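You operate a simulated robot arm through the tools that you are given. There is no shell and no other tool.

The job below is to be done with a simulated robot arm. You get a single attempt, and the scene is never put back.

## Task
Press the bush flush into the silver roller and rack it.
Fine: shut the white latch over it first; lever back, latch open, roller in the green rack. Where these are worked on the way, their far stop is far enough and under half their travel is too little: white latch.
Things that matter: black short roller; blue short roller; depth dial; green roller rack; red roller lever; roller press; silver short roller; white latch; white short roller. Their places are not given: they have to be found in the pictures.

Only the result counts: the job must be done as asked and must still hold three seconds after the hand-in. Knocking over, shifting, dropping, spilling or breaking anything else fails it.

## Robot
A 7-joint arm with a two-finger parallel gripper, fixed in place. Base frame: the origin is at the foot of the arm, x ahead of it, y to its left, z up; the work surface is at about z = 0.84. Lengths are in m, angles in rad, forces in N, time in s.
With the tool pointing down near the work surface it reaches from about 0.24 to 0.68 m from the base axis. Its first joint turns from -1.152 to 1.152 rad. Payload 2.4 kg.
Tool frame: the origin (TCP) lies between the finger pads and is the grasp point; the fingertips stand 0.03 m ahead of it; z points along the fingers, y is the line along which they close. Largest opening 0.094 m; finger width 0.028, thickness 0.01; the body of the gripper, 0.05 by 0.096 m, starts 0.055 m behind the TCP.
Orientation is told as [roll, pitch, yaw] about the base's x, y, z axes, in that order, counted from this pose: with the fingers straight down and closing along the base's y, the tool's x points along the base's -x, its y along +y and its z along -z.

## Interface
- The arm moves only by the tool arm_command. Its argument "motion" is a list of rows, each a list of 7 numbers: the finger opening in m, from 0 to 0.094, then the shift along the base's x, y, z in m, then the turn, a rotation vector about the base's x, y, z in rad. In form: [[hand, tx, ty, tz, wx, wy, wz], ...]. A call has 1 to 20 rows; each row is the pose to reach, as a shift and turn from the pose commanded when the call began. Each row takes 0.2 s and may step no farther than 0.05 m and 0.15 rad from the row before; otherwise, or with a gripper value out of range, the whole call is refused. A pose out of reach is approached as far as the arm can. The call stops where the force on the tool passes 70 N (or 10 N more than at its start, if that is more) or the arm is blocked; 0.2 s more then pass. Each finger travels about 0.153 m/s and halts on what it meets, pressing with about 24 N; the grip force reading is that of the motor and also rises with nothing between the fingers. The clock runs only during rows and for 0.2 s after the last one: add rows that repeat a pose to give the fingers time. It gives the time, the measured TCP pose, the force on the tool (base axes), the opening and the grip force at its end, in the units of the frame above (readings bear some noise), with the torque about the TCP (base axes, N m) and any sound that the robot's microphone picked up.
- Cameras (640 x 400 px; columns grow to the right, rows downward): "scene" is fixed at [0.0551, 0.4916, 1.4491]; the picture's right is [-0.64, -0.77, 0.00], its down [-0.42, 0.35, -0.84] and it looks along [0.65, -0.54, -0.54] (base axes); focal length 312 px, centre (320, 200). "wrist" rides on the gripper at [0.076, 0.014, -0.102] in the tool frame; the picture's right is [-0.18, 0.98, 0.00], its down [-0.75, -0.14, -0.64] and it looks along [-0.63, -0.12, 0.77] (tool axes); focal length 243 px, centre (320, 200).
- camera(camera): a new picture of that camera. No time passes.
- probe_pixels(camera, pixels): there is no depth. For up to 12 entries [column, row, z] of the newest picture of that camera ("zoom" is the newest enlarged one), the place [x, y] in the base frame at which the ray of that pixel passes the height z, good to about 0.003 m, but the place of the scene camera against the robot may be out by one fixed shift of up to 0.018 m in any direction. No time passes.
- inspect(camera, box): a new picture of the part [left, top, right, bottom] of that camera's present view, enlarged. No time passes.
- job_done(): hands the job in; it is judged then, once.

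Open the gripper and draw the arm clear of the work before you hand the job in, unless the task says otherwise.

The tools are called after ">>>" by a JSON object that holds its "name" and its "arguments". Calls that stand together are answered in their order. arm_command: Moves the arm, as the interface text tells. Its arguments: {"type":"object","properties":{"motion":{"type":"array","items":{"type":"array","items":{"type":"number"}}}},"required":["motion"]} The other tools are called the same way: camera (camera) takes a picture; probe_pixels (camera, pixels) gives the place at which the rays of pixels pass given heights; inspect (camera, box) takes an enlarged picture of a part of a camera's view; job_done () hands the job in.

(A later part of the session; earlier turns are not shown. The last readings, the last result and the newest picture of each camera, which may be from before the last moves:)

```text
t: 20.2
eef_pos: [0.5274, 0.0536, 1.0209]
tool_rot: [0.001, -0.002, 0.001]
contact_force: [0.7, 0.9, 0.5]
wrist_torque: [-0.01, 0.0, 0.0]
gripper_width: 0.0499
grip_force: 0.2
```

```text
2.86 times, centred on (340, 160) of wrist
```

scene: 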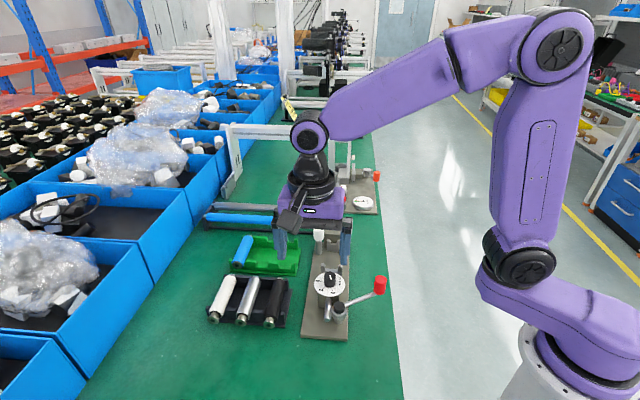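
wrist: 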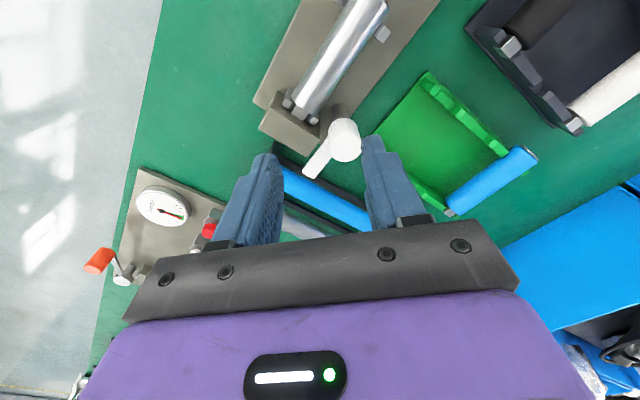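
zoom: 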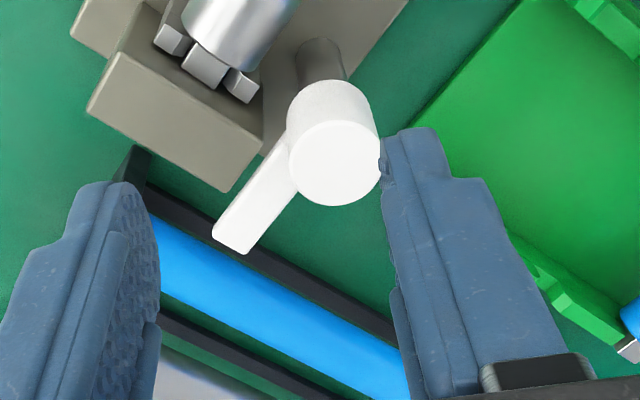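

This view shows the latch arm clearly, tip at about (308,175), cap top at (345,146). I probe those at several heights for triangulation.

>>> {"name": "probe_pixels", "arguments": {"camera": "wrist", "pixels": [[345.2, 146, 0.93], [308.5, 175, 0.92], [302.6, 172.3, 0.92], [312, 179, 0.92], [342, 112, 0.852], [258.5, 128.5, 0.9], [306.8, 156.5, 0.9], [319.7, 137, 0.9], [272, 110, 0.9], [328, 165, 0.92], [321, 157, 0.92], [313, 120, 0.87]]}}

>>> {"name": "inspect", "arguments": {"camera": "wrist", "box": [290, 100, 370, 190]}}

>>> {"name": "inspect", "arguments": {"camera": "scene", "box": [290, 210, 370, 280]}}

```text
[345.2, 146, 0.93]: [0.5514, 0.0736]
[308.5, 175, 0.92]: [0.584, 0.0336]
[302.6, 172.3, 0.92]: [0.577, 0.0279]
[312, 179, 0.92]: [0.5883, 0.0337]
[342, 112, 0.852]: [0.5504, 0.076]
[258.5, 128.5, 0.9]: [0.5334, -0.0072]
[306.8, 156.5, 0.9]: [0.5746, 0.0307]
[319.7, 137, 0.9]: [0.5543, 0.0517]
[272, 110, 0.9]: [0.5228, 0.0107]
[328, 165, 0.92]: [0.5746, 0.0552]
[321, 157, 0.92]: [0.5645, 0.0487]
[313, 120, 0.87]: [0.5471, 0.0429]
```

```text
4.44 times, centred on (330, 145) of wrist
```

zoom: 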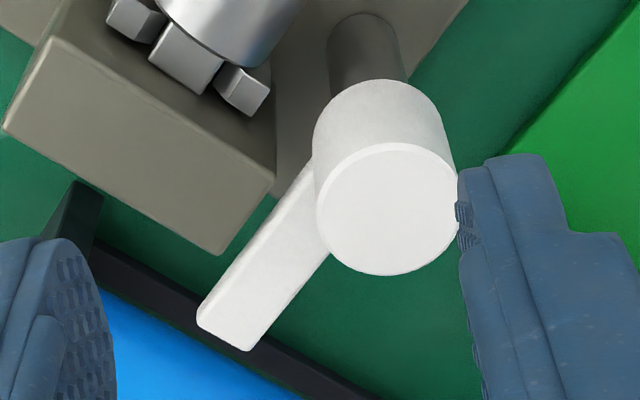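

```text
5.71 times, centred on (330, 245) of scene
```

zoom: 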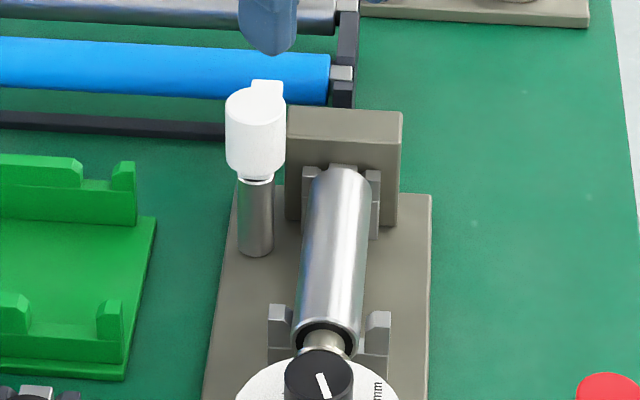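

Triangulation: the cap is at about (0.551,0.0745) with top z≈0.93, and the arm lies at z≈0.90–0.908 and is about 0.06 long. I plan to grip the cap from above and twist it -90°, so I move over it with the tips just above the cap.

>>> {"name": "arm_command", "arguments": {"motion": [[0.06, 0.025, 0.021, 0, 0, 0, 0], [0.06, 0.025, 0.021, -0.03, 0, 0, 0], [0.06, 0.025, 0.021, -0.053, 0, 0, 0], [0.06, 0.025, 0.021, -0.053, 0, 0, 0]]}}

>>> {"name": "camera", "arguments": {"camera": "wrist"}}

>>> {"name": "inspect", "arguments": {"camera": "wrist", "box": [230, 80, 420, 250]}}

>>> {"name": "inspect", "arguments": {"camera": "scene", "box": [280, 190, 370, 280]}}

```text
t: 21.2
eef_pos: [0.5512, 0.0769, 0.9685]
tool_rot: [0.0, 0.0, -0.002]
contact_force: [-0.1, 0.0, -0.6]
wrist_torque: [-0.01, -0.03, 0.02]
gripper_width: 0.0598
grip_force: 0.0
```

```text
taken
```

wrist: 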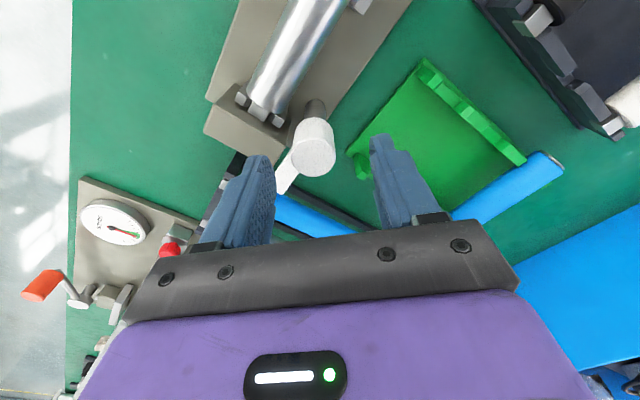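

```text
2.35 times, centred on (325, 165) of wrist
```

zoom: 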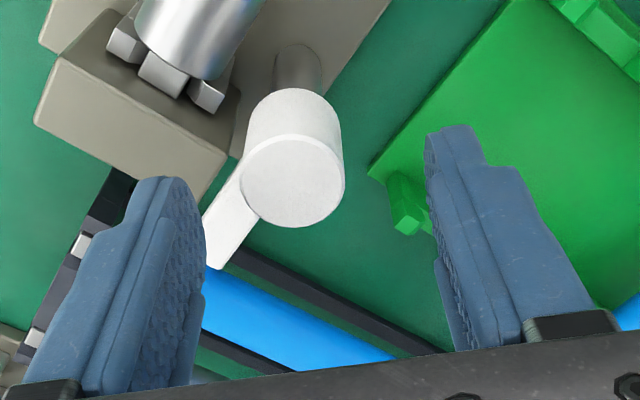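

```text
4.44 times, centred on (325, 235) of scene
```

zoom: 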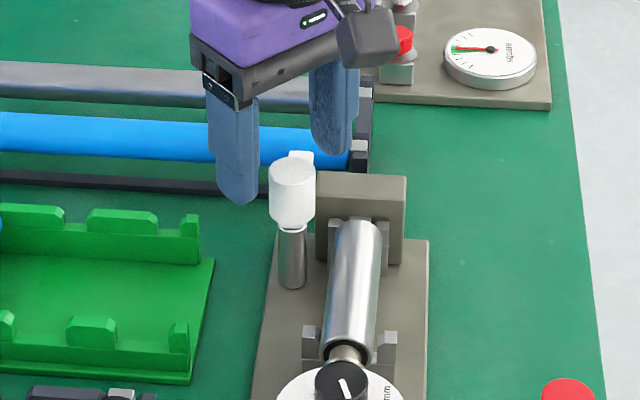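

The cap top centre appears at about (312.7,156.5), while the TCP axis should project to about (320,153), so I am a few mm off in y. I probe to get the correction.

>>> {"name": "probe_pixels", "arguments": {"camera": "wrist", "pixels": [[312.7, 156.5, 0.93], [312.7, 156.5, 0.925], [320, 153, 0.93], [314.5, 116, 0.855], [297, 148, 0.925], [329, 158, 0.925]]}}

>>> {"name": "inspect", "arguments": {"camera": "wrist", "box": [270, 90, 370, 200]}}

```text
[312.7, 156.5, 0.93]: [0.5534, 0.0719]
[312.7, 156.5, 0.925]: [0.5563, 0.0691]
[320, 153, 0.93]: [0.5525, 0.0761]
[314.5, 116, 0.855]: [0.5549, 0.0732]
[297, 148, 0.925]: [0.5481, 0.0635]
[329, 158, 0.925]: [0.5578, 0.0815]
```

```text
3.64 times, centred on (320, 145) of wrist
```

zoom: 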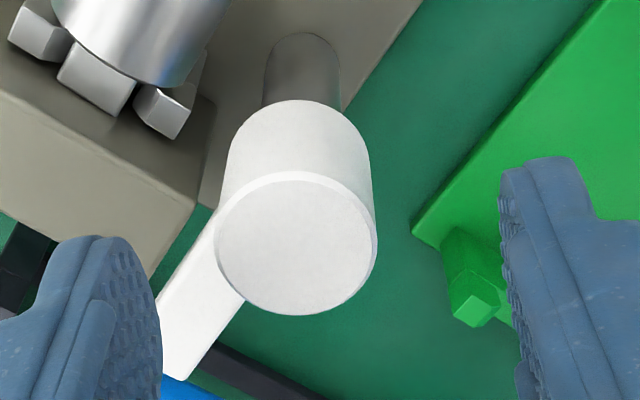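

The cap centre is about 4 mm in -y and 1.5 mm in +x from my TCP. I correct, lower the tips to z≈0.912 around the cap, and check force.

>>> {"name": "arm_command", "arguments": {"motion": [[0.06, 0.0015, -0.004, 0, 0, 0, 0], [0.06, 0.0015, -0.004, -0.012, 0, 0, 0], [0.06, 0.0015, -0.004, -0.02, 0, 0, 0], [0.06, 0.0015, -0.004, -0.026, 0, 0, 0], [0.06, 0.0015, -0.004, -0.026, 0, 0, 0]]}}

>>> {"name": "inspect", "arguments": {"camera": "wrist", "box": [230, 80, 420, 250]}}

>>> {"name": "inspect", "arguments": {"camera": "scene", "box": [280, 190, 370, 280]}}

```text
t: 22.4
eef_pos: [0.5531, 0.0714, 0.9411]
tool_rot: [0.0, -0.001, -0.003]
contact_force: [1.1, -0.6, 0.2]
wrist_torque: [-0.01, -0.01, 0.06]
gripper_width: 0.0598
grip_force: 0.1
```

```text
2.35 times, centred on (325, 165) of wrist
```

zoom: 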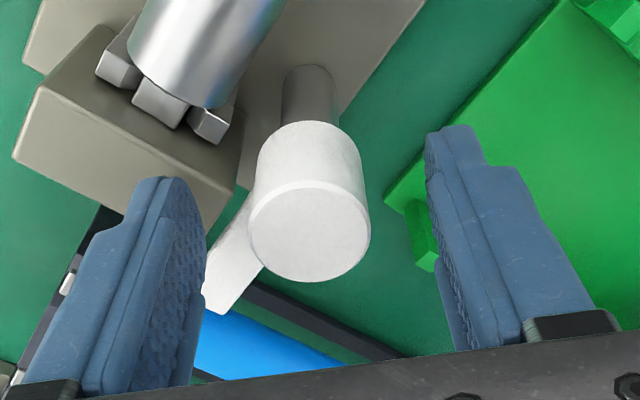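

```text
4.44 times, centred on (325, 235) of scene
```

zoom: 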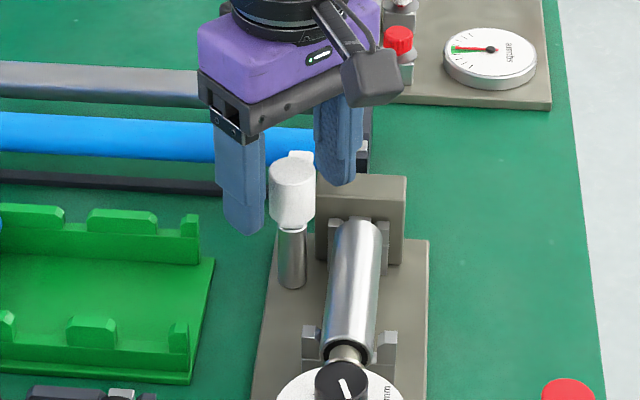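

The cap is now centred at about (320,180), as expected. I close on it and check.

>>> {"name": "arm_command", "arguments": {"motion": [[0.02, 0, 0, 0, 0, 0, 0], [0.02, 0, 0, 0, 0, 0, 0], [0.02, 0, 0, 0, 0, 0, 0]]}}

>>> {"name": "inspect", "arguments": {"camera": "wrist", "box": [230, 80, 420, 250]}}

```text
t: 23.2
eef_pos: [0.552, 0.0722, 0.9398]
tool_rot: [0.001, 0.002, -0.002]
contact_force: [-0.5, 4.3, -3.3]
wrist_torque: [-0.07, -0.27, -0.03]
gripper_width: 0.0271
grip_force: 44.7
```

```text
2.35 times, centred on (325, 165) of wrist
```

zoom: 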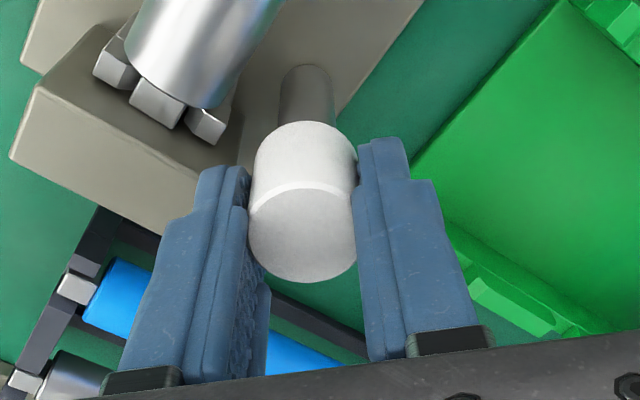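

Gripped on the cap (0.027 m). I twist by -0.42 rad first and look whether the arm follows.

>>> {"name": "arm_command", "arguments": {"motion": [[0.02, 0, 0.0005, 0, 0, 0, -0.1], [0.02, 0, 0.0005, 0, 0, 0, -0.2], [0.02, 0, 0.0005, 0, 0, 0, -0.3], [0.02, 0, 0.0005, 0, 0, 0, -0.42], [0.02, 0, 0.0005, 0, 0, 0, -0.42]]}}

>>> {"name": "camera", "arguments": {"camera": "wrist"}}

>>> {"name": "inspect", "arguments": {"camera": "scene", "box": [280, 190, 370, 280]}}

```text
t: 24.4
eef_pos: [0.5524, 0.0713, 0.9421]
tool_rot: [-0.001, 0.0, -0.425]
contact_force: [-6.1, -2.6, 5.9]
wrist_torque: [-0.08, -0.17, 0.02]
gripper_width: 0.027
grip_force: 45.1
```

```text
taken
```

wrist: 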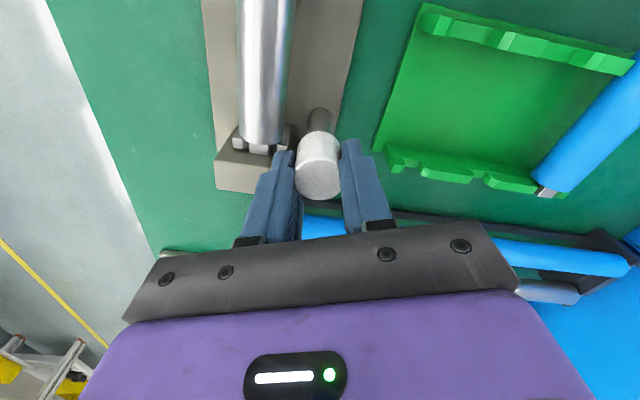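

```text
4.44 times, centred on (325, 235) of scene
```

zoom: 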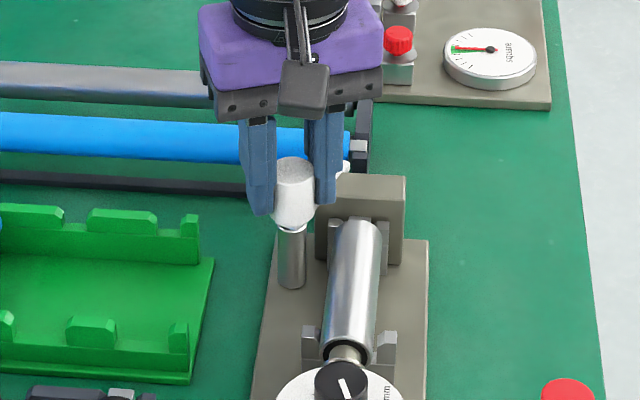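

The arm has turned with the gripper (tip now at about (345,168) in the zoom). I continue twisting to a total of about -1.5 rad.

>>> {"name": "arm_command", "arguments": {"motion": [[0.02, 0, 0, 0, 0, 0, -0.13], [0.02, 0, 0, 0, 0, 0, -0.26], [0.02, 0, 0, 0, 0, 0, -0.39], [0.02, 0, 0, 0, 0, 0, -0.52], [0.02, 0, 0, 0, 0, 0, -0.65], [0.02, 0, 0, 0, 0, 0, -0.78], [0.02, 0, 0, 0, 0, 0, -0.91], [0.02, 0, 0, 0, 0, 0, -1.04], [0.02, 0, 0, 0, 0, 0, -1.04]]}}

>>> {"name": "camera", "arguments": {"camera": "wrist"}}

>>> {"name": "inspect", "arguments": {"camera": "scene", "box": [280, 190, 370, 280]}}

```text
t: 26.4
eef_pos: [0.5519, 0.0703, 0.9421]
tool_rot: [-0.008, 0.0, -1.468]
contact_force: [-26.2, -23.9, 12.4]
wrist_torque: [0.42, -0.6, 0.04]
gripper_width: 0.027
grip_force: 45.0
```

```text
taken
```

wrist: 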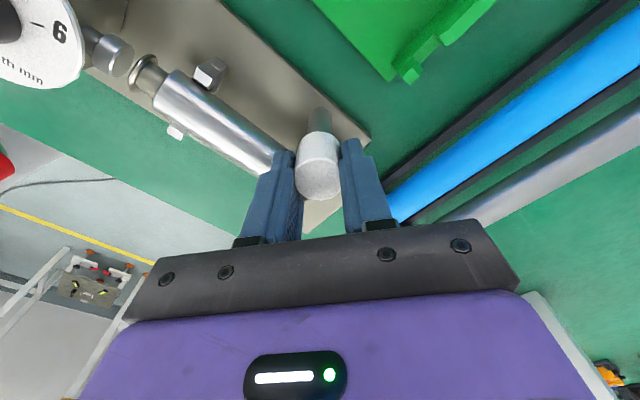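

```text
4.44 times, centred on (325, 235) of scene
```

zoom: 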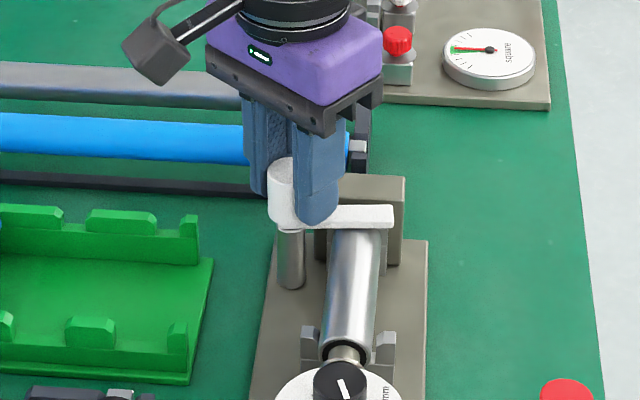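

The white arm now lies across the roller, roughly perpendicular to it, with a ~35 N side load. I ease the TCP by 1.5 mm with that load and twist a bit more to reach the stop.

>>> {"name": "arm_command", "arguments": {"motion": [[0.02, -0.0015, -0.0015, 0, 0, 0, 0], [0.02, -0.0015, -0.0015, 0, 0, 0, -0.07], [0.02, -0.0015, -0.0015, 0, 0, 0, -0.14], [0.02, -0.0015, -0.0015, 0, 0, 0, -0.14]]}}

>>> {"name": "inspect", "arguments": {"camera": "scene", "box": [280, 190, 370, 280]}}

>>> {"name": "camera", "arguments": {"camera": "wrist"}}

```text
t: 27.4
eef_pos: [0.551, 0.0705, 0.9411]
tool_rot: [-0.005, 0.001, -1.599]
contact_force: [-18.1, -17.4, 3.8]
wrist_torque: [0.15, -0.36, 0.72]
gripper_width: 0.0268
grip_force: 45.3
```

```text
4.44 times, centred on (325, 235) of scene
```

zoom: 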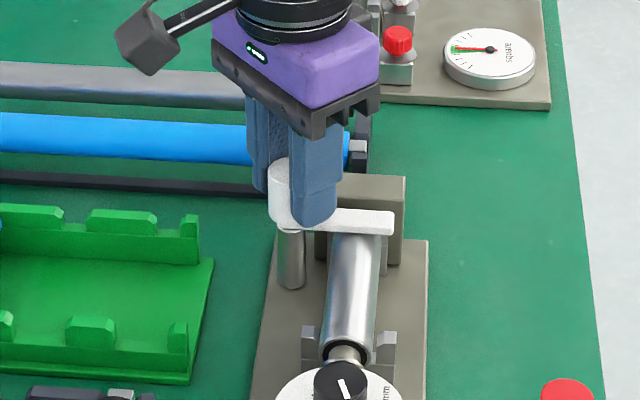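

```text
taken
```

wrist: 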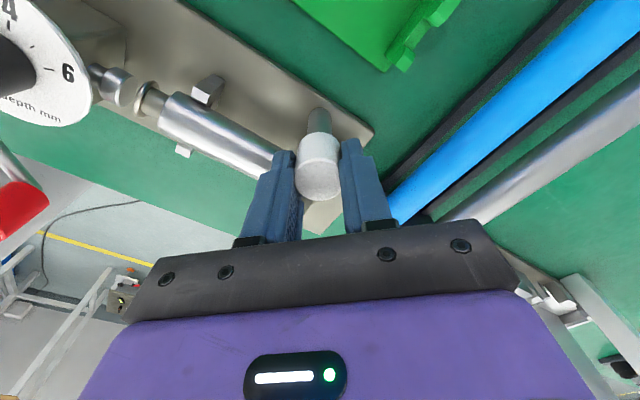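

Torque about z rose to 0.72 N·m, so the latch is at its far stop over the roller. I open and rise clear, then look.

>>> {"name": "arm_command", "arguments": {"motion": [[0.035, 0, 0, 0, 0, 0, 0], [0.055, 0, 0, 0, 0, 0, 0], [0.055, 0, 0, 0, 0, 0, 0], [0.055, 0, 0, 0.04, 0, 0, 0], [0.055, 0, 0, 0.08, 0, 0, 0], [0.055, 0, 0, 0.08, 0, 0, 0]]}}

>>> {"name": "inspect", "arguments": {"camera": "scene", "box": [280, 190, 400, 330]}}

>>> {"name": "camera", "arguments": {"camera": "wrist"}}

```text
t: 28.8
eef_pos: [0.5502, 0.0715, 1.0219]
tool_rot: [0.001, 0.0, -1.601]
contact_force: [0.3, 0.0, -0.8]
wrist_torque: [0.01, 0.02, -0.01]
gripper_width: 0.0551
grip_force: 0.0
```

```text
2.86 times, centred on (340, 260) of scene
```

zoom: 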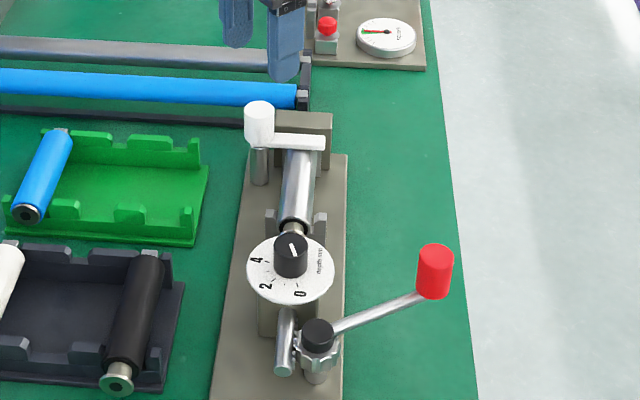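

```text
taken
```

wrist: 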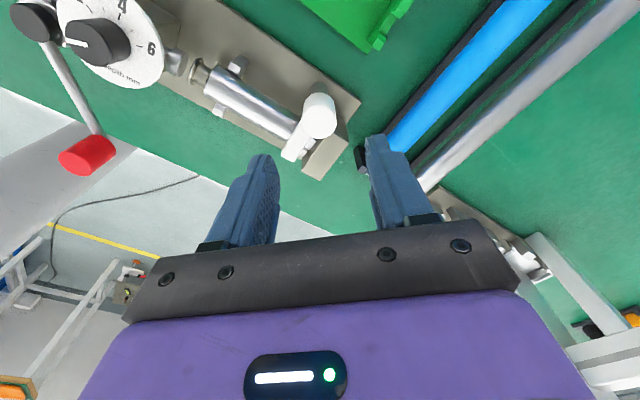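

The latch is closed over the roller. Now I go to the red lever handle near (0.33,0.08), rotating the gripper to yaw ≈1.36 so that the fingers close along the handle's swing direction.

>>> {"name": "arm_command", "arguments": {"motion": [[0.055, -0.011, 0, 0.005, 0, 0, 0.148], [0.055, -0.022, 0, 0.01, 0, 0, 0.296], [0.055, -0.033, 0, 0.015, 0, 0, 0.444], [0.055, -0.044, 0, 0.02, 0, 0, 0.592], [0.055, -0.055, 0, 0.02, 0, 0, 0.74], [0.055, -0.066, 0, 0.02, 0, 0, 0.888], [0.055, -0.077, 0, 0.02, 0, 0, 1.036], [0.055, -0.088, 0, 0.02, 0, 0, 1.184], [0.055, -0.099, 0, 0.02, 0, 0, 1.332], [0.055, -0.11, 0, 0.02, 0, 0, 1.48], [0.055, -0.121, 0, 0.02, 0, 0, 1.628], [0.055, -0.132, 0, 0.02, 0, 0, 1.776], [0.055, -0.143, 0, 0.02, 0, 0, 1.924], [0.055, -0.154, 0, 0.02, 0, 0, 2.072], [0.055, -0.165, 0, 0.02, 0, 0, 2.22], [0.055, -0.176, 0, 0.02, 0, 0, 2.368], [0.055, -0.187, 0, 0.02, 0, 0, 2.516], [0.055, -0.198, 0, 0.02, 0, 0, 2.664], [0.055, -0.21, 0.003, 0.02, 0, 0, 2.812], [0.055, -0.22, 0.007, 0.02, 0, 0, 2.96]]}}

>>> {"name": "camera", "arguments": {"camera": "wrist"}}

>>> {"name": "camera", "arguments": {"camera": "scene"}}

```text
t: 33.0
eef_pos: [0.3308, 0.0776, 1.0417]
tool_rot: [0.001, 0.0, 1.362]
contact_force: [0.0, -0.5, 0.2]
wrist_torque: [0.01, 0.04, -0.03]
gripper_width: 0.0549
grip_force: 0.1
```

```text
taken
```

wrist: 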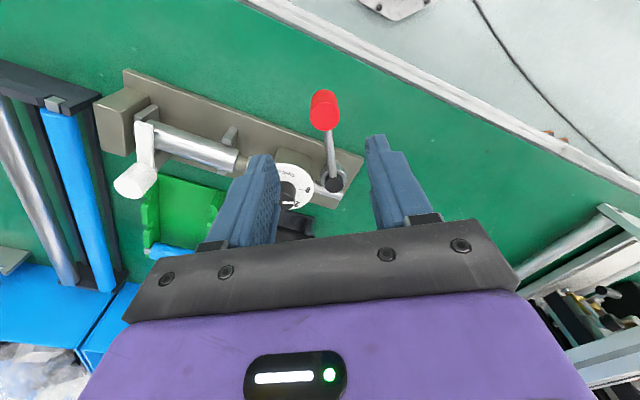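

```text
taken
```

scene: 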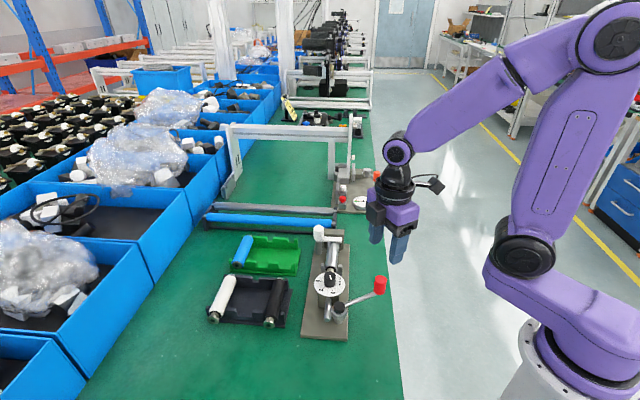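

The lever and handle are clear in this view (handle at about (324,112), pivot at (335,183)). I zoom and probe.

>>> {"name": "inspect", "arguments": {"camera": "wrist", "box": [270, 70, 390, 220]}}

>>> {"name": "probe_pixels", "arguments": {"camera": "wrist", "pixels": [[324.5, 120, 0.916], [324.5, 120, 0.92], [335, 183, 0.9], [335, 183, 0.893], [328, 133, 0.885], [320, 95, 0.885]]}}

```text
2.67 times, centred on (330, 145) of wrist
```

zoom: 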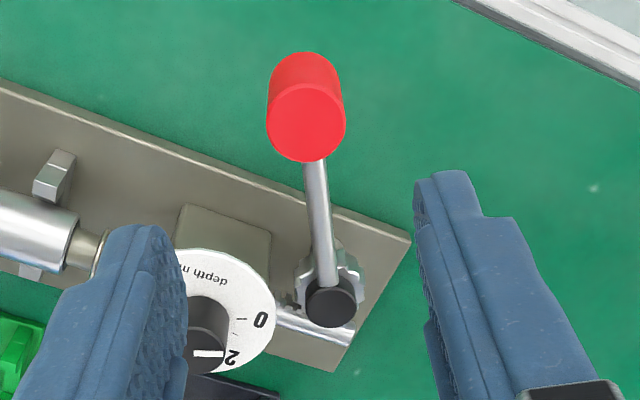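

```text
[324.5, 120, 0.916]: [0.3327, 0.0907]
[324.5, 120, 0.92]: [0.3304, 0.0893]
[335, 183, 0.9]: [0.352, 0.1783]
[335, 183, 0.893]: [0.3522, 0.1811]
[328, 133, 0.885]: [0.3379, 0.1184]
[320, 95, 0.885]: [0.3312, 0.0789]
```

The handle is about 0.0265 m wide at about (0.331,0.086), top z≈0.916, and the pivot is at (0.352,0.179). I hover lower over it to verify alignment.

>>> {"name": "arm_command", "arguments": {"motion": [[0.055, 0, 0.009, 0, 0, 0, 0], [0.055, 0, 0.009, -0.04, 0, 0, 0], [0.055, 0, 0.009, -0.075, 0, 0, 0], [0.055, 0, 0.009, -0.075, 0, 0, 0]]}}

>>> {"name": "inspect", "arguments": {"camera": "wrist", "box": [240, 80, 400, 240]}}

>>> {"name": "inspect", "arguments": {"camera": "scene", "box": [300, 210, 440, 340]}}

```text
t: 34.0
eef_pos: [0.3315, 0.0857, 0.9666]
tool_rot: [0.0, 0.002, 1.357]
contact_force: [0.1, 0.1, 0.0]
wrist_torque: [-0.02, 0.02, 0.0]
gripper_width: 0.055
grip_force: 0.0
```

```text
2.50 times, centred on (320, 160) of wrist
```

zoom: 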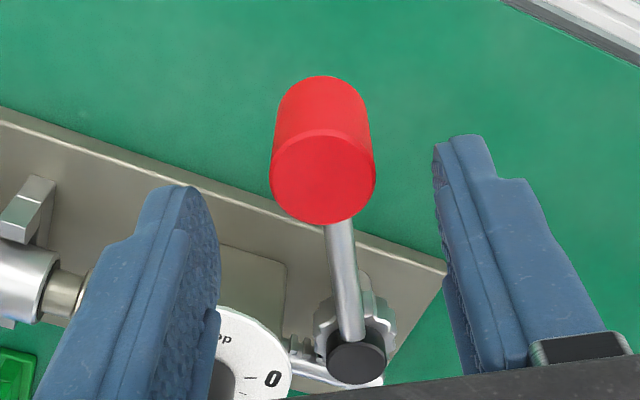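

```text
3.08 times, centred on (370, 275) of scene
```

zoom: 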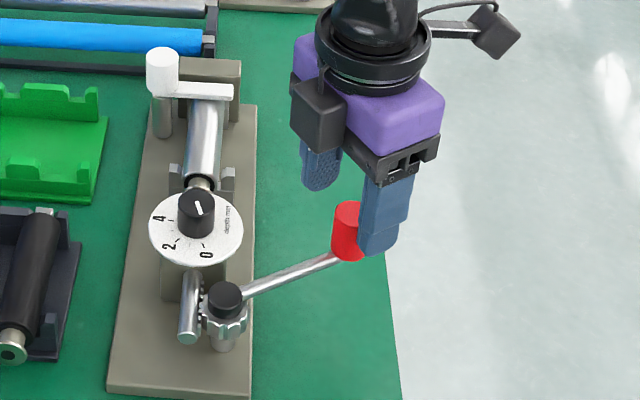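

The handle top's height is uncertain (0.916–0.94). I cross-check with the scene camera, calibrating it against the latch cap and pivot.

>>> {"name": "camera", "arguments": {"camera": "scene"}}

>>> {"name": "inspect", "arguments": {"camera": "scene", "box": [330, 260, 410, 330]}}

>>> {"name": "probe_pixels", "arguments": {"camera": "scene", "pixels": [[318.4, 227, 0.93], [339.2, 304.5, 0.9], [379, 278, 0.94], [379, 278, 0.93], [379, 278, 0.92], [379, 278, 0.91]]}}

>>> {"name": "camera", "arguments": {"camera": "wrist"}}

>>> {"name": "probe_pixels", "arguments": {"camera": "wrist", "pixels": [[321.6, 151.2, 0.94], [321.6, 151.2, 0.93], [321.6, 151.2, 0.92], [321.6, 151.2, 0.91], [334, 223, 0.9], [334, 223, 0.91]]}}

```text
taken
```

scene: 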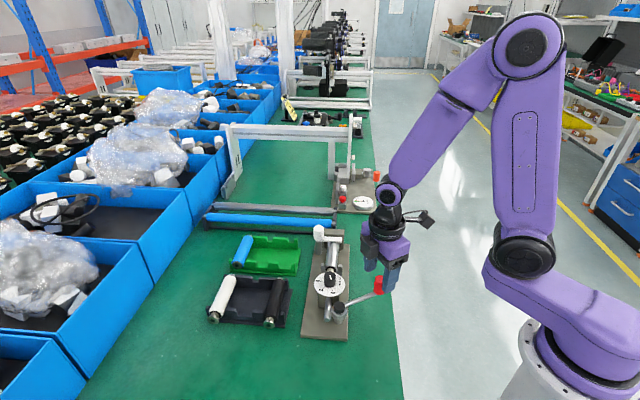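

```text
5.71 times, centred on (370, 295) of scene
```

zoom: 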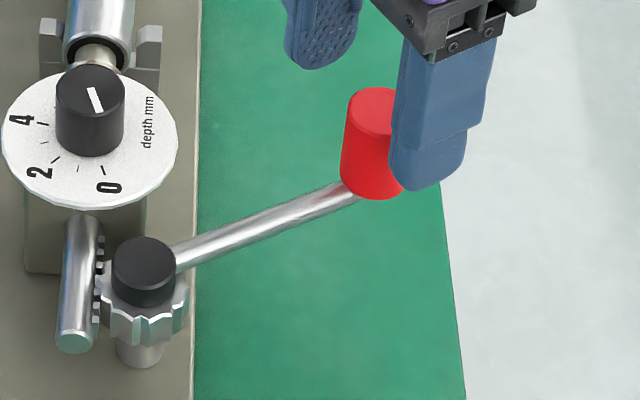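

```text
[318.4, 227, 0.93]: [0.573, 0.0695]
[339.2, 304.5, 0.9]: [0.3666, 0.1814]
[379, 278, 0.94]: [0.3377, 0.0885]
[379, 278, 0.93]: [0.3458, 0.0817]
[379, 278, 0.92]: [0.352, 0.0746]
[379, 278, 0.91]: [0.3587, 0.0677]
```

```text
taken
```

wrist: 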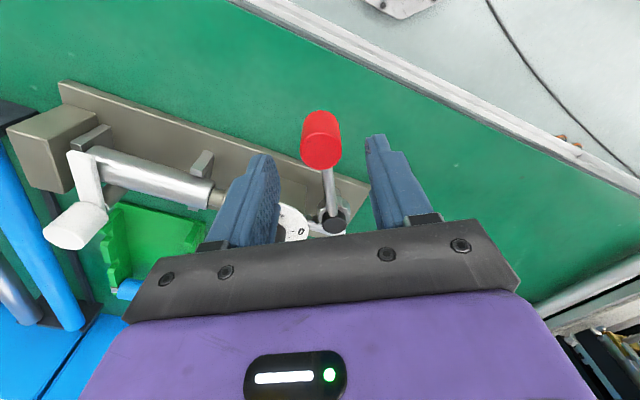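

```text
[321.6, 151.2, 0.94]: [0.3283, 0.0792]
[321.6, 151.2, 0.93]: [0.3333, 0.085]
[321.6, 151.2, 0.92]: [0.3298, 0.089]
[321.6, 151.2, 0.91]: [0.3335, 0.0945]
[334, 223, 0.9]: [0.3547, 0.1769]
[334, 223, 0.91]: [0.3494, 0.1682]
```

Both cameras agree on the handle at about (0.330,0.083) with top z≈0.932. I shift slightly, descend to z≈0.93 and close on the handle.

>>> {"name": "arm_command", "arguments": {"motion": [[0.055, -0.001, -0.003, 0, 0, 0, 0], [0.055, -0.001, -0.003, -0.02, 0, 0, 0], [0.055, -0.001, -0.003, -0.036, 0, 0, 0], [0.055, -0.001, -0.003, -0.036, 0, 0, 0]]}}

>>> {"name": "inspect", "arguments": {"camera": "wrist", "box": [240, 80, 400, 240]}}

>>> {"name": "inspect", "arguments": {"camera": "scene", "box": [330, 250, 430, 330]}}

```text
t: 35.0
eef_pos: [0.3307, 0.0833, 0.9299]
tool_rot: [0.0, -0.001, 1.359]
contact_force: [-0.5, 0.2, 0.2]
wrist_torque: [0.01, -0.03, -0.02]
gripper_width: 0.055
grip_force: 0.1
```

```text
2.50 times, centred on (320, 160) of wrist
```

zoom: 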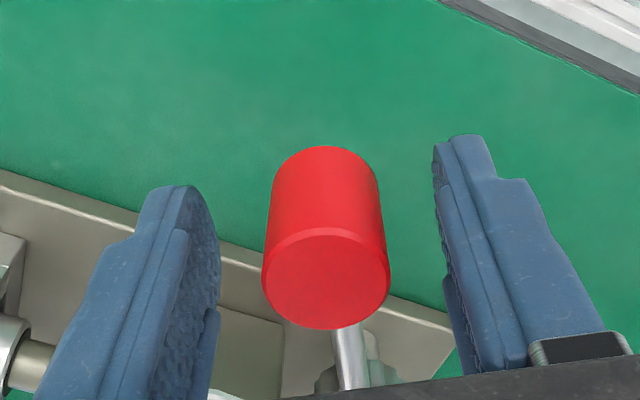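

```text
5.00 times, centred on (380, 290) of scene
```

zoom: 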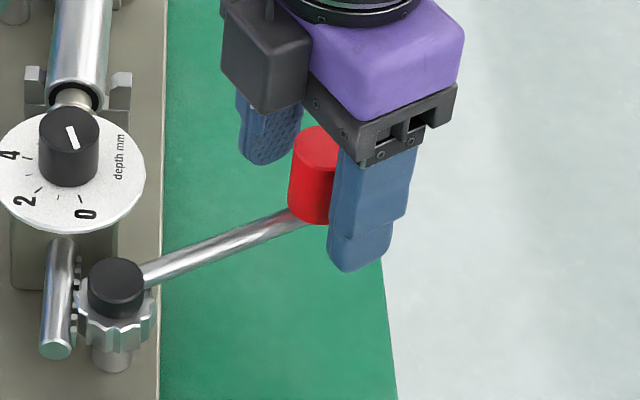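

The handle sits centred between the pads (top at about (322,192)). I close on it.

>>> {"name": "arm_command", "arguments": {"motion": [[0.02, 0, 0, 0, 0, 0, 0], [0.02, 0, 0, 0, 0, 0, 0], [0.02, 0, 0, 0, 0, 0, 0]]}}

>>> {"name": "inspect", "arguments": {"camera": "wrist", "box": [240, 80, 400, 240]}}

```text
t: 35.8
eef_pos: [0.3294, 0.0831, 0.9291]
tool_rot: [0.003, 0.002, 1.359]
contact_force: [-15.4, 6.8, -3.8]
wrist_torque: [0.02, -0.47, 0.18]
gripper_width: 0.0256
grip_force: 45.3
```

```text
2.50 times, centred on (320, 160) of wrist
```

zoom: 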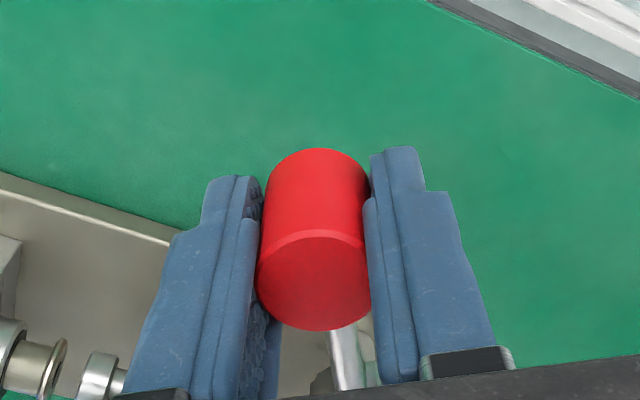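

The handle is held. I swing it clockwise (toward -x) about the pivot in small arc steps to 0.4 rad, turning the gripper along, and check the forces and dial.

>>> {"name": "arm_command", "arguments": {"motion": [[0.02, -0.0094, 0.0027, 0, 0, 0, -0.1], [0.02, -0.0186, 0.0063, 0, 0, 0, -0.2], [0.02, -0.0273, 0.0108, 0, 0, 0, -0.3], [0.02, -0.0355, 0.0161, 0, 0, 0, -0.4], [0.02, -0.0355, 0.0161, 0, 0, 0, -0.4]]}}

>>> {"name": "camera", "arguments": {"camera": "wrist"}}

>>> {"name": "inspect", "arguments": {"camera": "scene", "box": [300, 220, 430, 340]}}

```text
t: 37.0
eef_pos: [0.2947, 0.0992, 0.9307]
tool_rot: [0.0, -0.001, 0.956]
contact_force: [0.1, 2.1, -37.8]
wrist_torque: [-0.21, -0.54, 0.07]
gripper_width: 0.0255
grip_force: 45.0
```

```text
taken
```

wrist: 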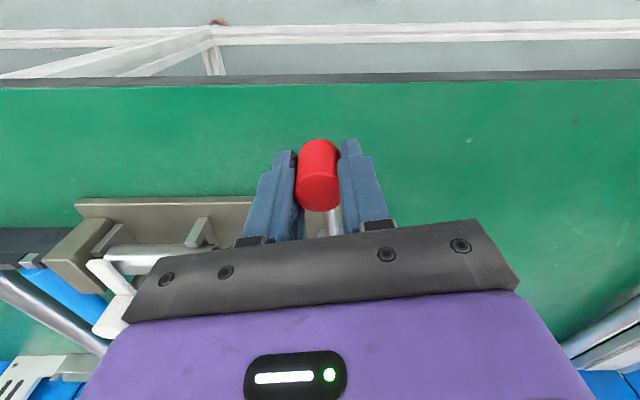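

```text
3.33 times, centred on (365, 280) of scene
```

zoom: 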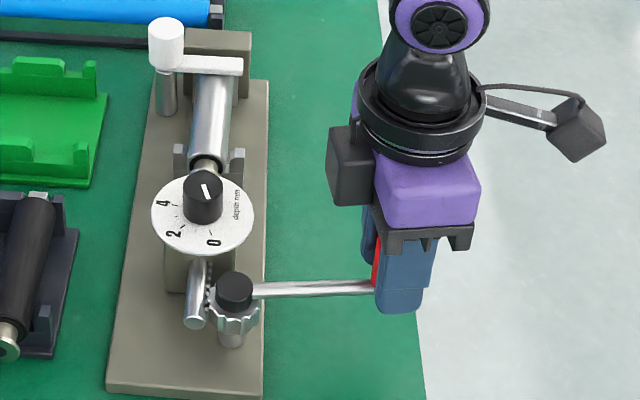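

The lever turns freely and the dial still shows 0; there is a downward pull of 38 N, so I lower 2 mm while continuing the arc to 0.8 rad.

>>> {"name": "arm_command", "arguments": {"motion": [[0.02, 0, 0, -0.002, 0, 0, 0], [0.02, -0.0077, 0.0062, -0.002, 0, 0, -0.1], [0.02, -0.0147, 0.013, -0.002, 0, 0, -0.2], [0.02, -0.021, 0.0206, -0.002, 0, 0, -0.3], [0.02, -0.0265, 0.0287, -0.002, 0, 0, -0.4], [0.02, -0.0265, 0.0287, -0.002, 0, 0, -0.4]]}}

>>> {"name": "inspect", "arguments": {"camera": "scene", "box": [300, 220, 430, 340]}}

```text
t: 38.4
eef_pos: [0.2671, 0.1284, 0.9286]
tool_rot: [0.003, -0.005, 0.556]
contact_force: [6.7, 1.6, 20.6]
wrist_torque: [-0.34, -0.74, -0.29]
gripper_width: 0.0257
grip_force: 44.3
```

```text
3.33 times, centred on (365, 280) of scene
```

zoom: 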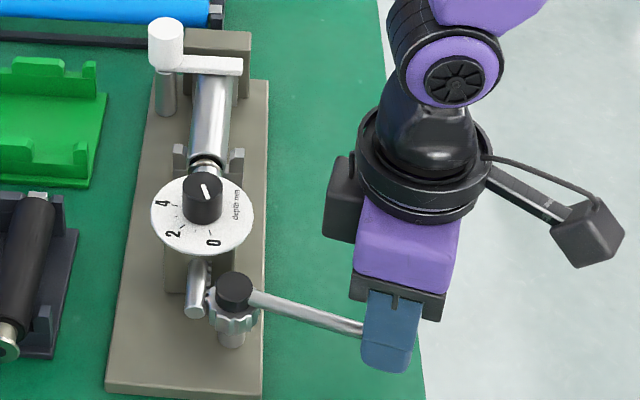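

The rack rod is advancing (its end moved up in the zoom from row 322 to 308) and the dial stays at 0. I continue to 1.1 rad.

>>> {"name": "arm_command", "arguments": {"motion": [[0.02, -0.0047, 0.0086, 0.001, 0, 0, -0.1], [0.02, -0.0084, 0.0177, 0.001, 0, 0, -0.2], [0.02, -0.0113, 0.0271, 0.001, 0, 0, -0.3], [0.02, -0.0113, 0.0271, 0.001, 0, 0, -0.3]]}}

>>> {"name": "inspect", "arguments": {"camera": "scene", "box": [300, 220, 430, 340]}}

>>> {"name": "inspect", "arguments": {"camera": "scene", "box": [310, 245, 360, 320]}}

```text
t: 39.4
eef_pos: [0.2583, 0.1562, 0.9302]
tool_rot: [0.003, -0.003, 0.256]
contact_force: [28.3, 0.0, -24.0]
wrist_torque: [-0.51, -0.61, 0.05]
gripper_width: 0.0257
grip_force: 44.7
```

```text
3.33 times, centred on (365, 280) of scene
```

zoom: 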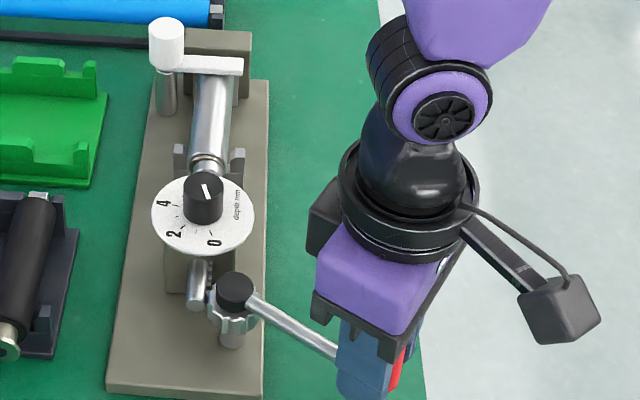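

```text
5.33 times, centred on (335, 282) of scene
```

zoom: 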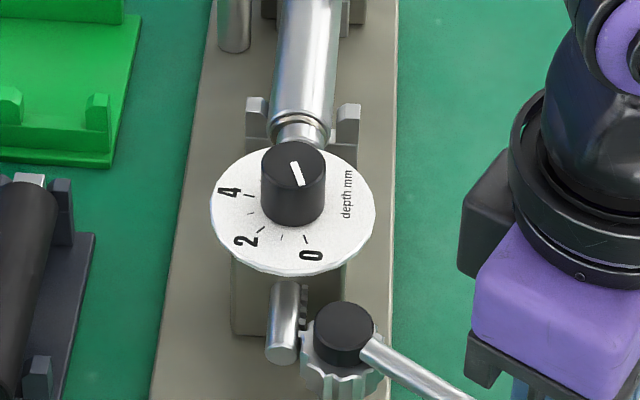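

The flange is now close to the roller end face, the tool feels only a radial 28 N, and the dial pointer stays at 0. I correct 1.5 mm inward and continue the arc in small steps.

>>> {"name": "arm_command", "arguments": {"motion": [[0.02, 0.0005, 0.0048, -0.0007, 0, 0, -0.05], [0.02, -0.0004, 0.0096, -0.0007, 0, 0, -0.1], [0.02, -0.0009, 0.0145, -0.0007, 0, 0, -0.15], [0.02, -0.0013, 0.0194, -0.0007, 0, 0, -0.2], [0.02, -0.0013, 0.0194, -0.0007, 0, 0, -0.2]]}}

>>> {"name": "inspect", "arguments": {"camera": "scene", "box": [310, 245, 360, 320]}}

>>> {"name": "camera", "arguments": {"camera": "scene"}}

```text
t: 40.0
eef_pos: [0.2564, 0.1562, 0.9276]
tool_rot: [-0.015, 0.014, 0.142]
contact_force: [14.8, -16.2, 3.9]
wrist_torque: [1.02, 0.11, 0.13]
gripper_width: 0.0259
grip_force: 45.0
stopped in row 3: the force on the tool passed its limit at 74 N (the readings are from after the stop); the commanded pose is now the measured one
```

```text
5.33 times, centred on (335, 282) of scene
```

zoom: 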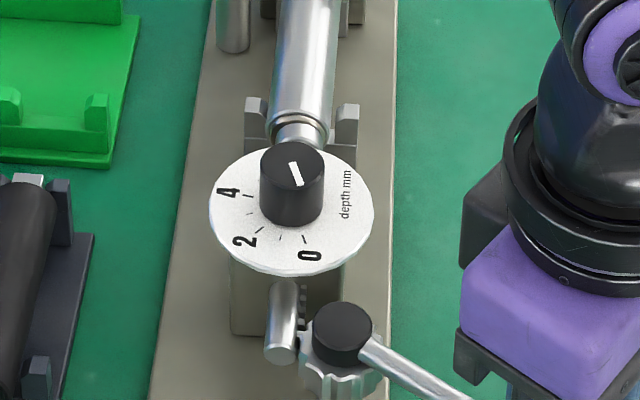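

```text
taken
```

scene: 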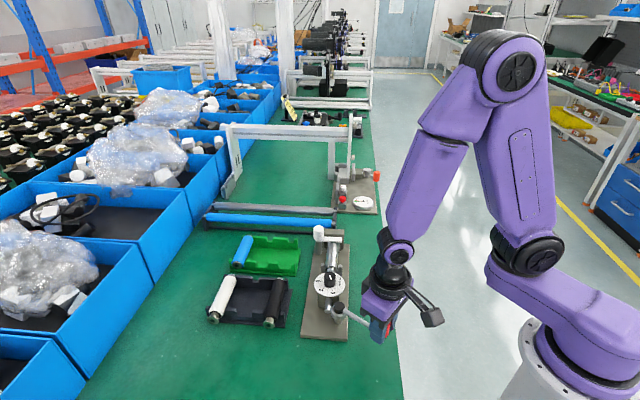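

The swing met a hard resistance (74 N) at about 1.1 rad. I zoom on the roller's bush end to see whether it is flush.

>>> {"name": "inspect", "arguments": {"camera": "scene", "box": [320, 250, 345, 280]}}

>>> {"name": "inspect", "arguments": {"camera": "scene", "box": [225, 235, 260, 270]}}

>>> {"name": "camera", "arguments": {"camera": "wrist"}}

```text
13.33 times, centred on (332, 265) of scene
```

zoom: 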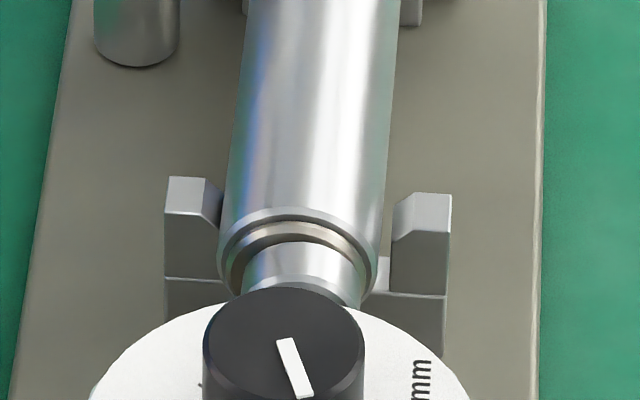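

```text
11.43 times, centred on (242, 252) of scene
```

zoom: 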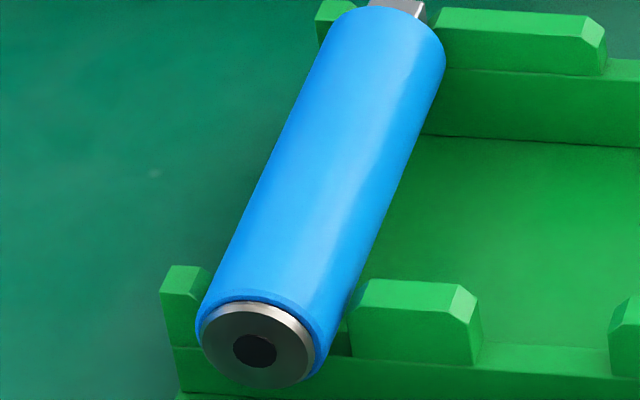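

```text
taken
```

wrist: 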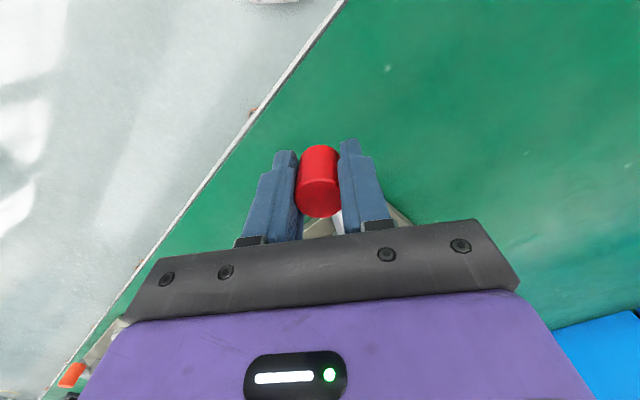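

The flange now sits right against the roller's end face, like the finished blue roller. I push once more a little along the tangent to confirm it is at a hard stop.

>>> {"name": "arm_command", "arguments": {"motion": [[0.02, -0.0005, 0.002, 0.001, 0, 0, 0], [0.02, -0.001, 0.004, 0.001, 0, 0, 0], [0.02, -0.0015, 0.006, 0.001, 0, 0, 0], [0.02, -0.0015, 0.006, 0.001, 0, 0, 0]]}}

>>> {"name": "inspect", "arguments": {"camera": "scene", "box": [320, 250, 345, 280]}}

>>> {"name": "inspect", "arguments": {"camera": "scene", "box": [310, 270, 410, 350]}}

```text
t: 40.9
eef_pos: [0.2549, 0.1566, 0.928]
tool_rot: [-0.022, 0.019, 0.132]
contact_force: [12.8, -16.2, 1.7]
wrist_torque: [1.17, 0.12, 0.14]
gripper_width: 0.0261
grip_force: 45.0
stopped in row 3: the force on the tool passed its limit at 72 N (the readings are from after the stop); the commanded pose is now the measured one
```

```text
13.33 times, centred on (332, 265) of scene
```

zoom: 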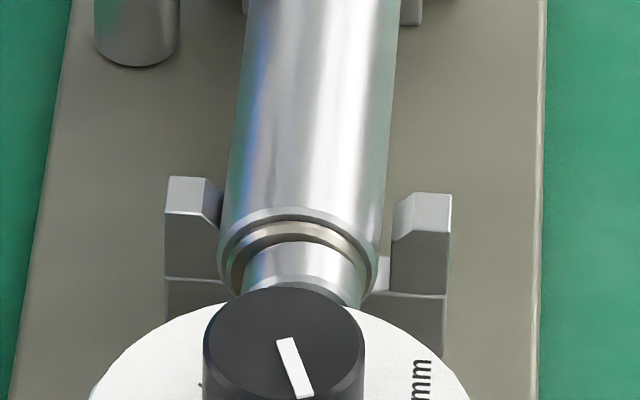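

```text
5.00 times, centred on (360, 310) of scene
```

zoom: 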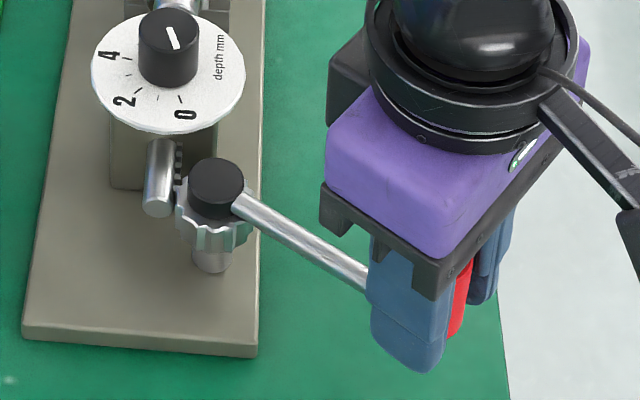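

It is firmly at the stop with no further motion, and the flange is at the roller face. Now I swing the lever back along the arc, first part to 0.5 rad.

>>> {"name": "arm_command", "arguments": {"motion": [[0.02, 0.001, -0.002, 0.001, 0.011, -0.009, 0.1], [0.02, 0.0047, -0.0108, 0.001, 0.022, -0.019, 0.228], [0.02, 0.0084, -0.0199, 0.001, 0.022, -0.019, 0.328], [0.02, 0.0131, -0.0285, 0.001, 0.022, -0.019, 0.428], [0.02, 0.0186, -0.0366, 0.001, 0.022, -0.019, 0.528], [0.02, 0.0249, -0.0442, 0.001, 0.022, -0.019, 0.628], [0.02, 0.0319, -0.051, 0.001, 0.022, -0.019, 0.728], [0.02, 0.0319, -0.051, 0.001, 0.022, -0.019, 0.728]]}}

>>> {"name": "inspect", "arguments": {"camera": "scene", "box": [300, 220, 430, 340]}}

```text
t: 42.6
eef_pos: [0.2836, 0.1043, 0.9296]
tool_rot: [-0.011, 0.003, 0.863]
contact_force: [-15.8, -16.9, -11.5]
wrist_torque: [0.7, 0.78, 0.08]
gripper_width: 0.0258
grip_force: 45.2
```

```text
3.33 times, centred on (365, 280) of scene
```

zoom: 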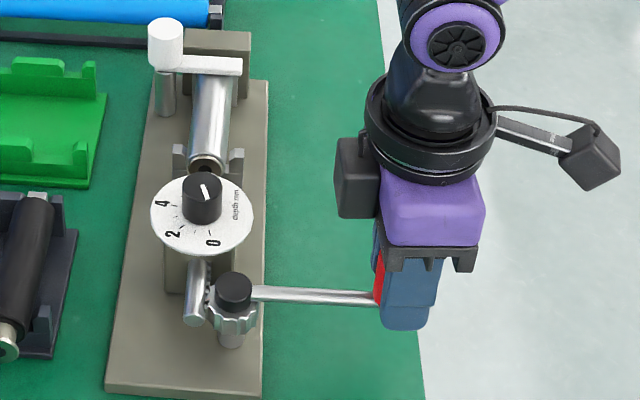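

The lever returns freely; there is an outward radial load of about 23 N, so I add a 2 mm outward correction and finish the swing to the start position.

>>> {"name": "arm_command", "arguments": {"motion": [[0.02, 0.0062, -0.0077, 0, 0, 0, 0.1], [0.02, 0.0147, -0.0133, 0, 0, 0, 0.2], [0.02, 0.0236, -0.018, 0, 0, 0, 0.3], [0.02, 0.0333, -0.0216, 0, 0, 0, 0.4], [0.02, 0.0432, -0.0235, 0, 0, 0, 0.5], [0.02, 0.0432, -0.0235, 0, 0, 0, 0.5]]}}

>>> {"name": "inspect", "arguments": {"camera": "scene", "box": [300, 220, 430, 340]}}

```text
t: 44.0
eef_pos: [0.3266, 0.08, 0.9284]
tool_rot: [-0.003, 0.0, 1.364]
contact_force: [-9.2, -31.3, 7.8]
wrist_torque: [0.47, 0.65, 0.02]
gripper_width: 0.0259
grip_force: 44.6
```

```text
3.33 times, centred on (365, 280) of scene
```

zoom: 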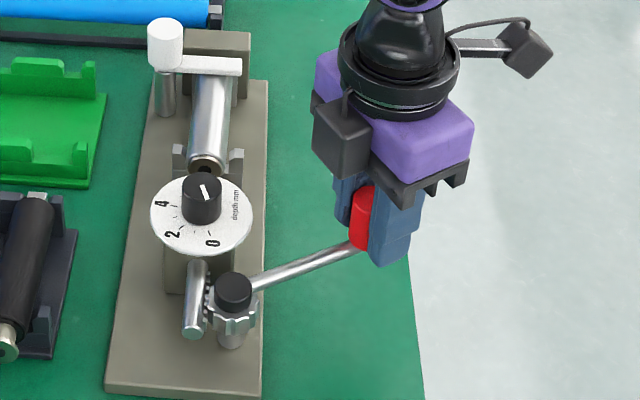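

The lever is nearly back (TCP x 0.3266 vs 0.3294 when first gripped). I push 4 mm further in +x to seat it at its rest.

>>> {"name": "arm_command", "arguments": {"motion": [[0.02, 0.002, -0.001, 0, 0, 0, 0.02], [0.02, 0.004, -0.0015, 0, 0, 0, 0.03], [0.02, 0.006, -0.0015, 0, 0, 0, 0.04], [0.02, 0.006, -0.0015, 0, 0, 0, 0.04]]}}

>>> {"name": "inspect", "arguments": {"camera": "scene", "box": [300, 220, 430, 340]}}

```text
t: 45.0
eef_pos: [0.3284, 0.0797, 0.9282]
tool_rot: [0.004, 0.005, 1.409]
contact_force: [-42.5, -6.2, 19.6]
wrist_torque: [0.82, -0.44, 0.5]
gripper_width: 0.0255
grip_force: 45.4
```

```text
3.33 times, centred on (365, 280) of scene
```

zoom: 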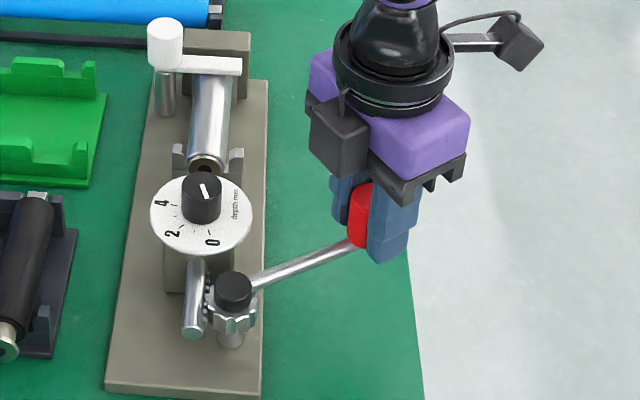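

A -42 N reaction shows the lever is at its rest stop. I relax slightly, open and rise.

>>> {"name": "arm_command", "arguments": {"motion": [[0.02, -0.003, 0, 0, 0, 0, 0], [0.04, -0.003, 0, 0, 0, 0, 0], [0.055, -0.003, 0, 0, 0, 0, 0], [0.055, -0.003, 0, 0, 0, 0, 0], [0.055, -0.003, 0, 0.04, 0, 0, 0], [0.055, -0.003, 0, 0.08, 0, 0, 0], [0.055, -0.003, 0, 0.11, 0, 0, 0], [0.055, -0.003, 0, 0.11, 0, 0, 0]]}}

>>> {"name": "inspect", "arguments": {"camera": "scene", "box": [300, 220, 430, 340]}}

>>> {"name": "inspect", "arguments": {"camera": "scene", "box": [320, 250, 345, 280]}}

>>> {"name": "camera", "arguments": {"camera": "wrist"}}

```text
t: 46.9
eef_pos: [0.3329, 0.0802, 1.0394]
tool_rot: [-0.012, -0.006, 1.403]
contact_force: [0.4, 0.7, -0.7]
wrist_torque: [-0.01, -0.01, -0.02]
gripper_width: 0.055
grip_force: 0.0
```

```text
3.33 times, centred on (365, 280) of scene
```

zoom: 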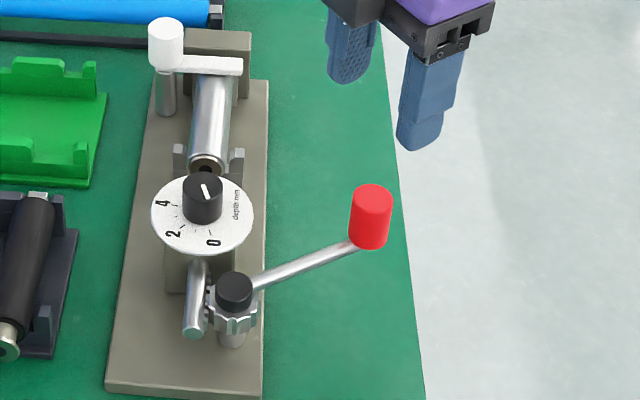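

```text
13.33 times, centred on (332, 265) of scene
```

zoom: 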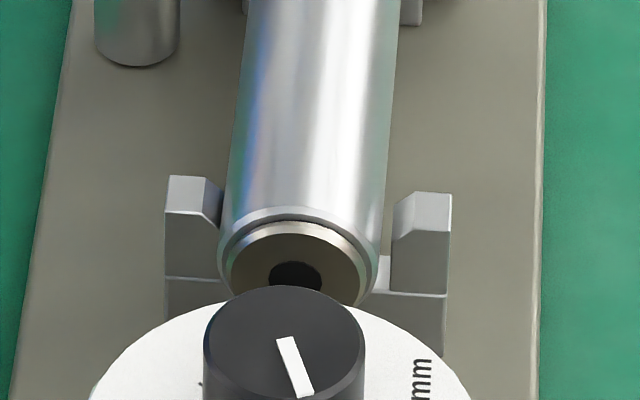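

```text
taken
```

wrist: 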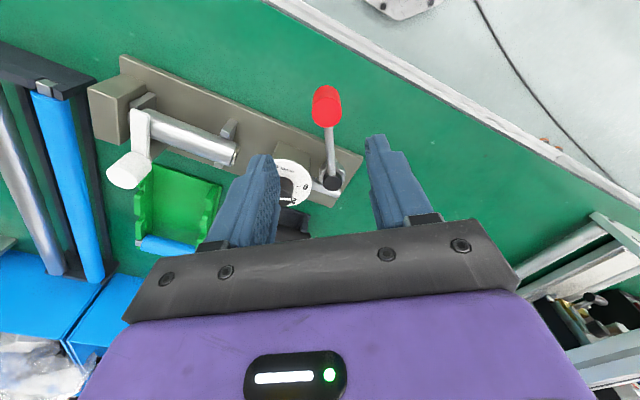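

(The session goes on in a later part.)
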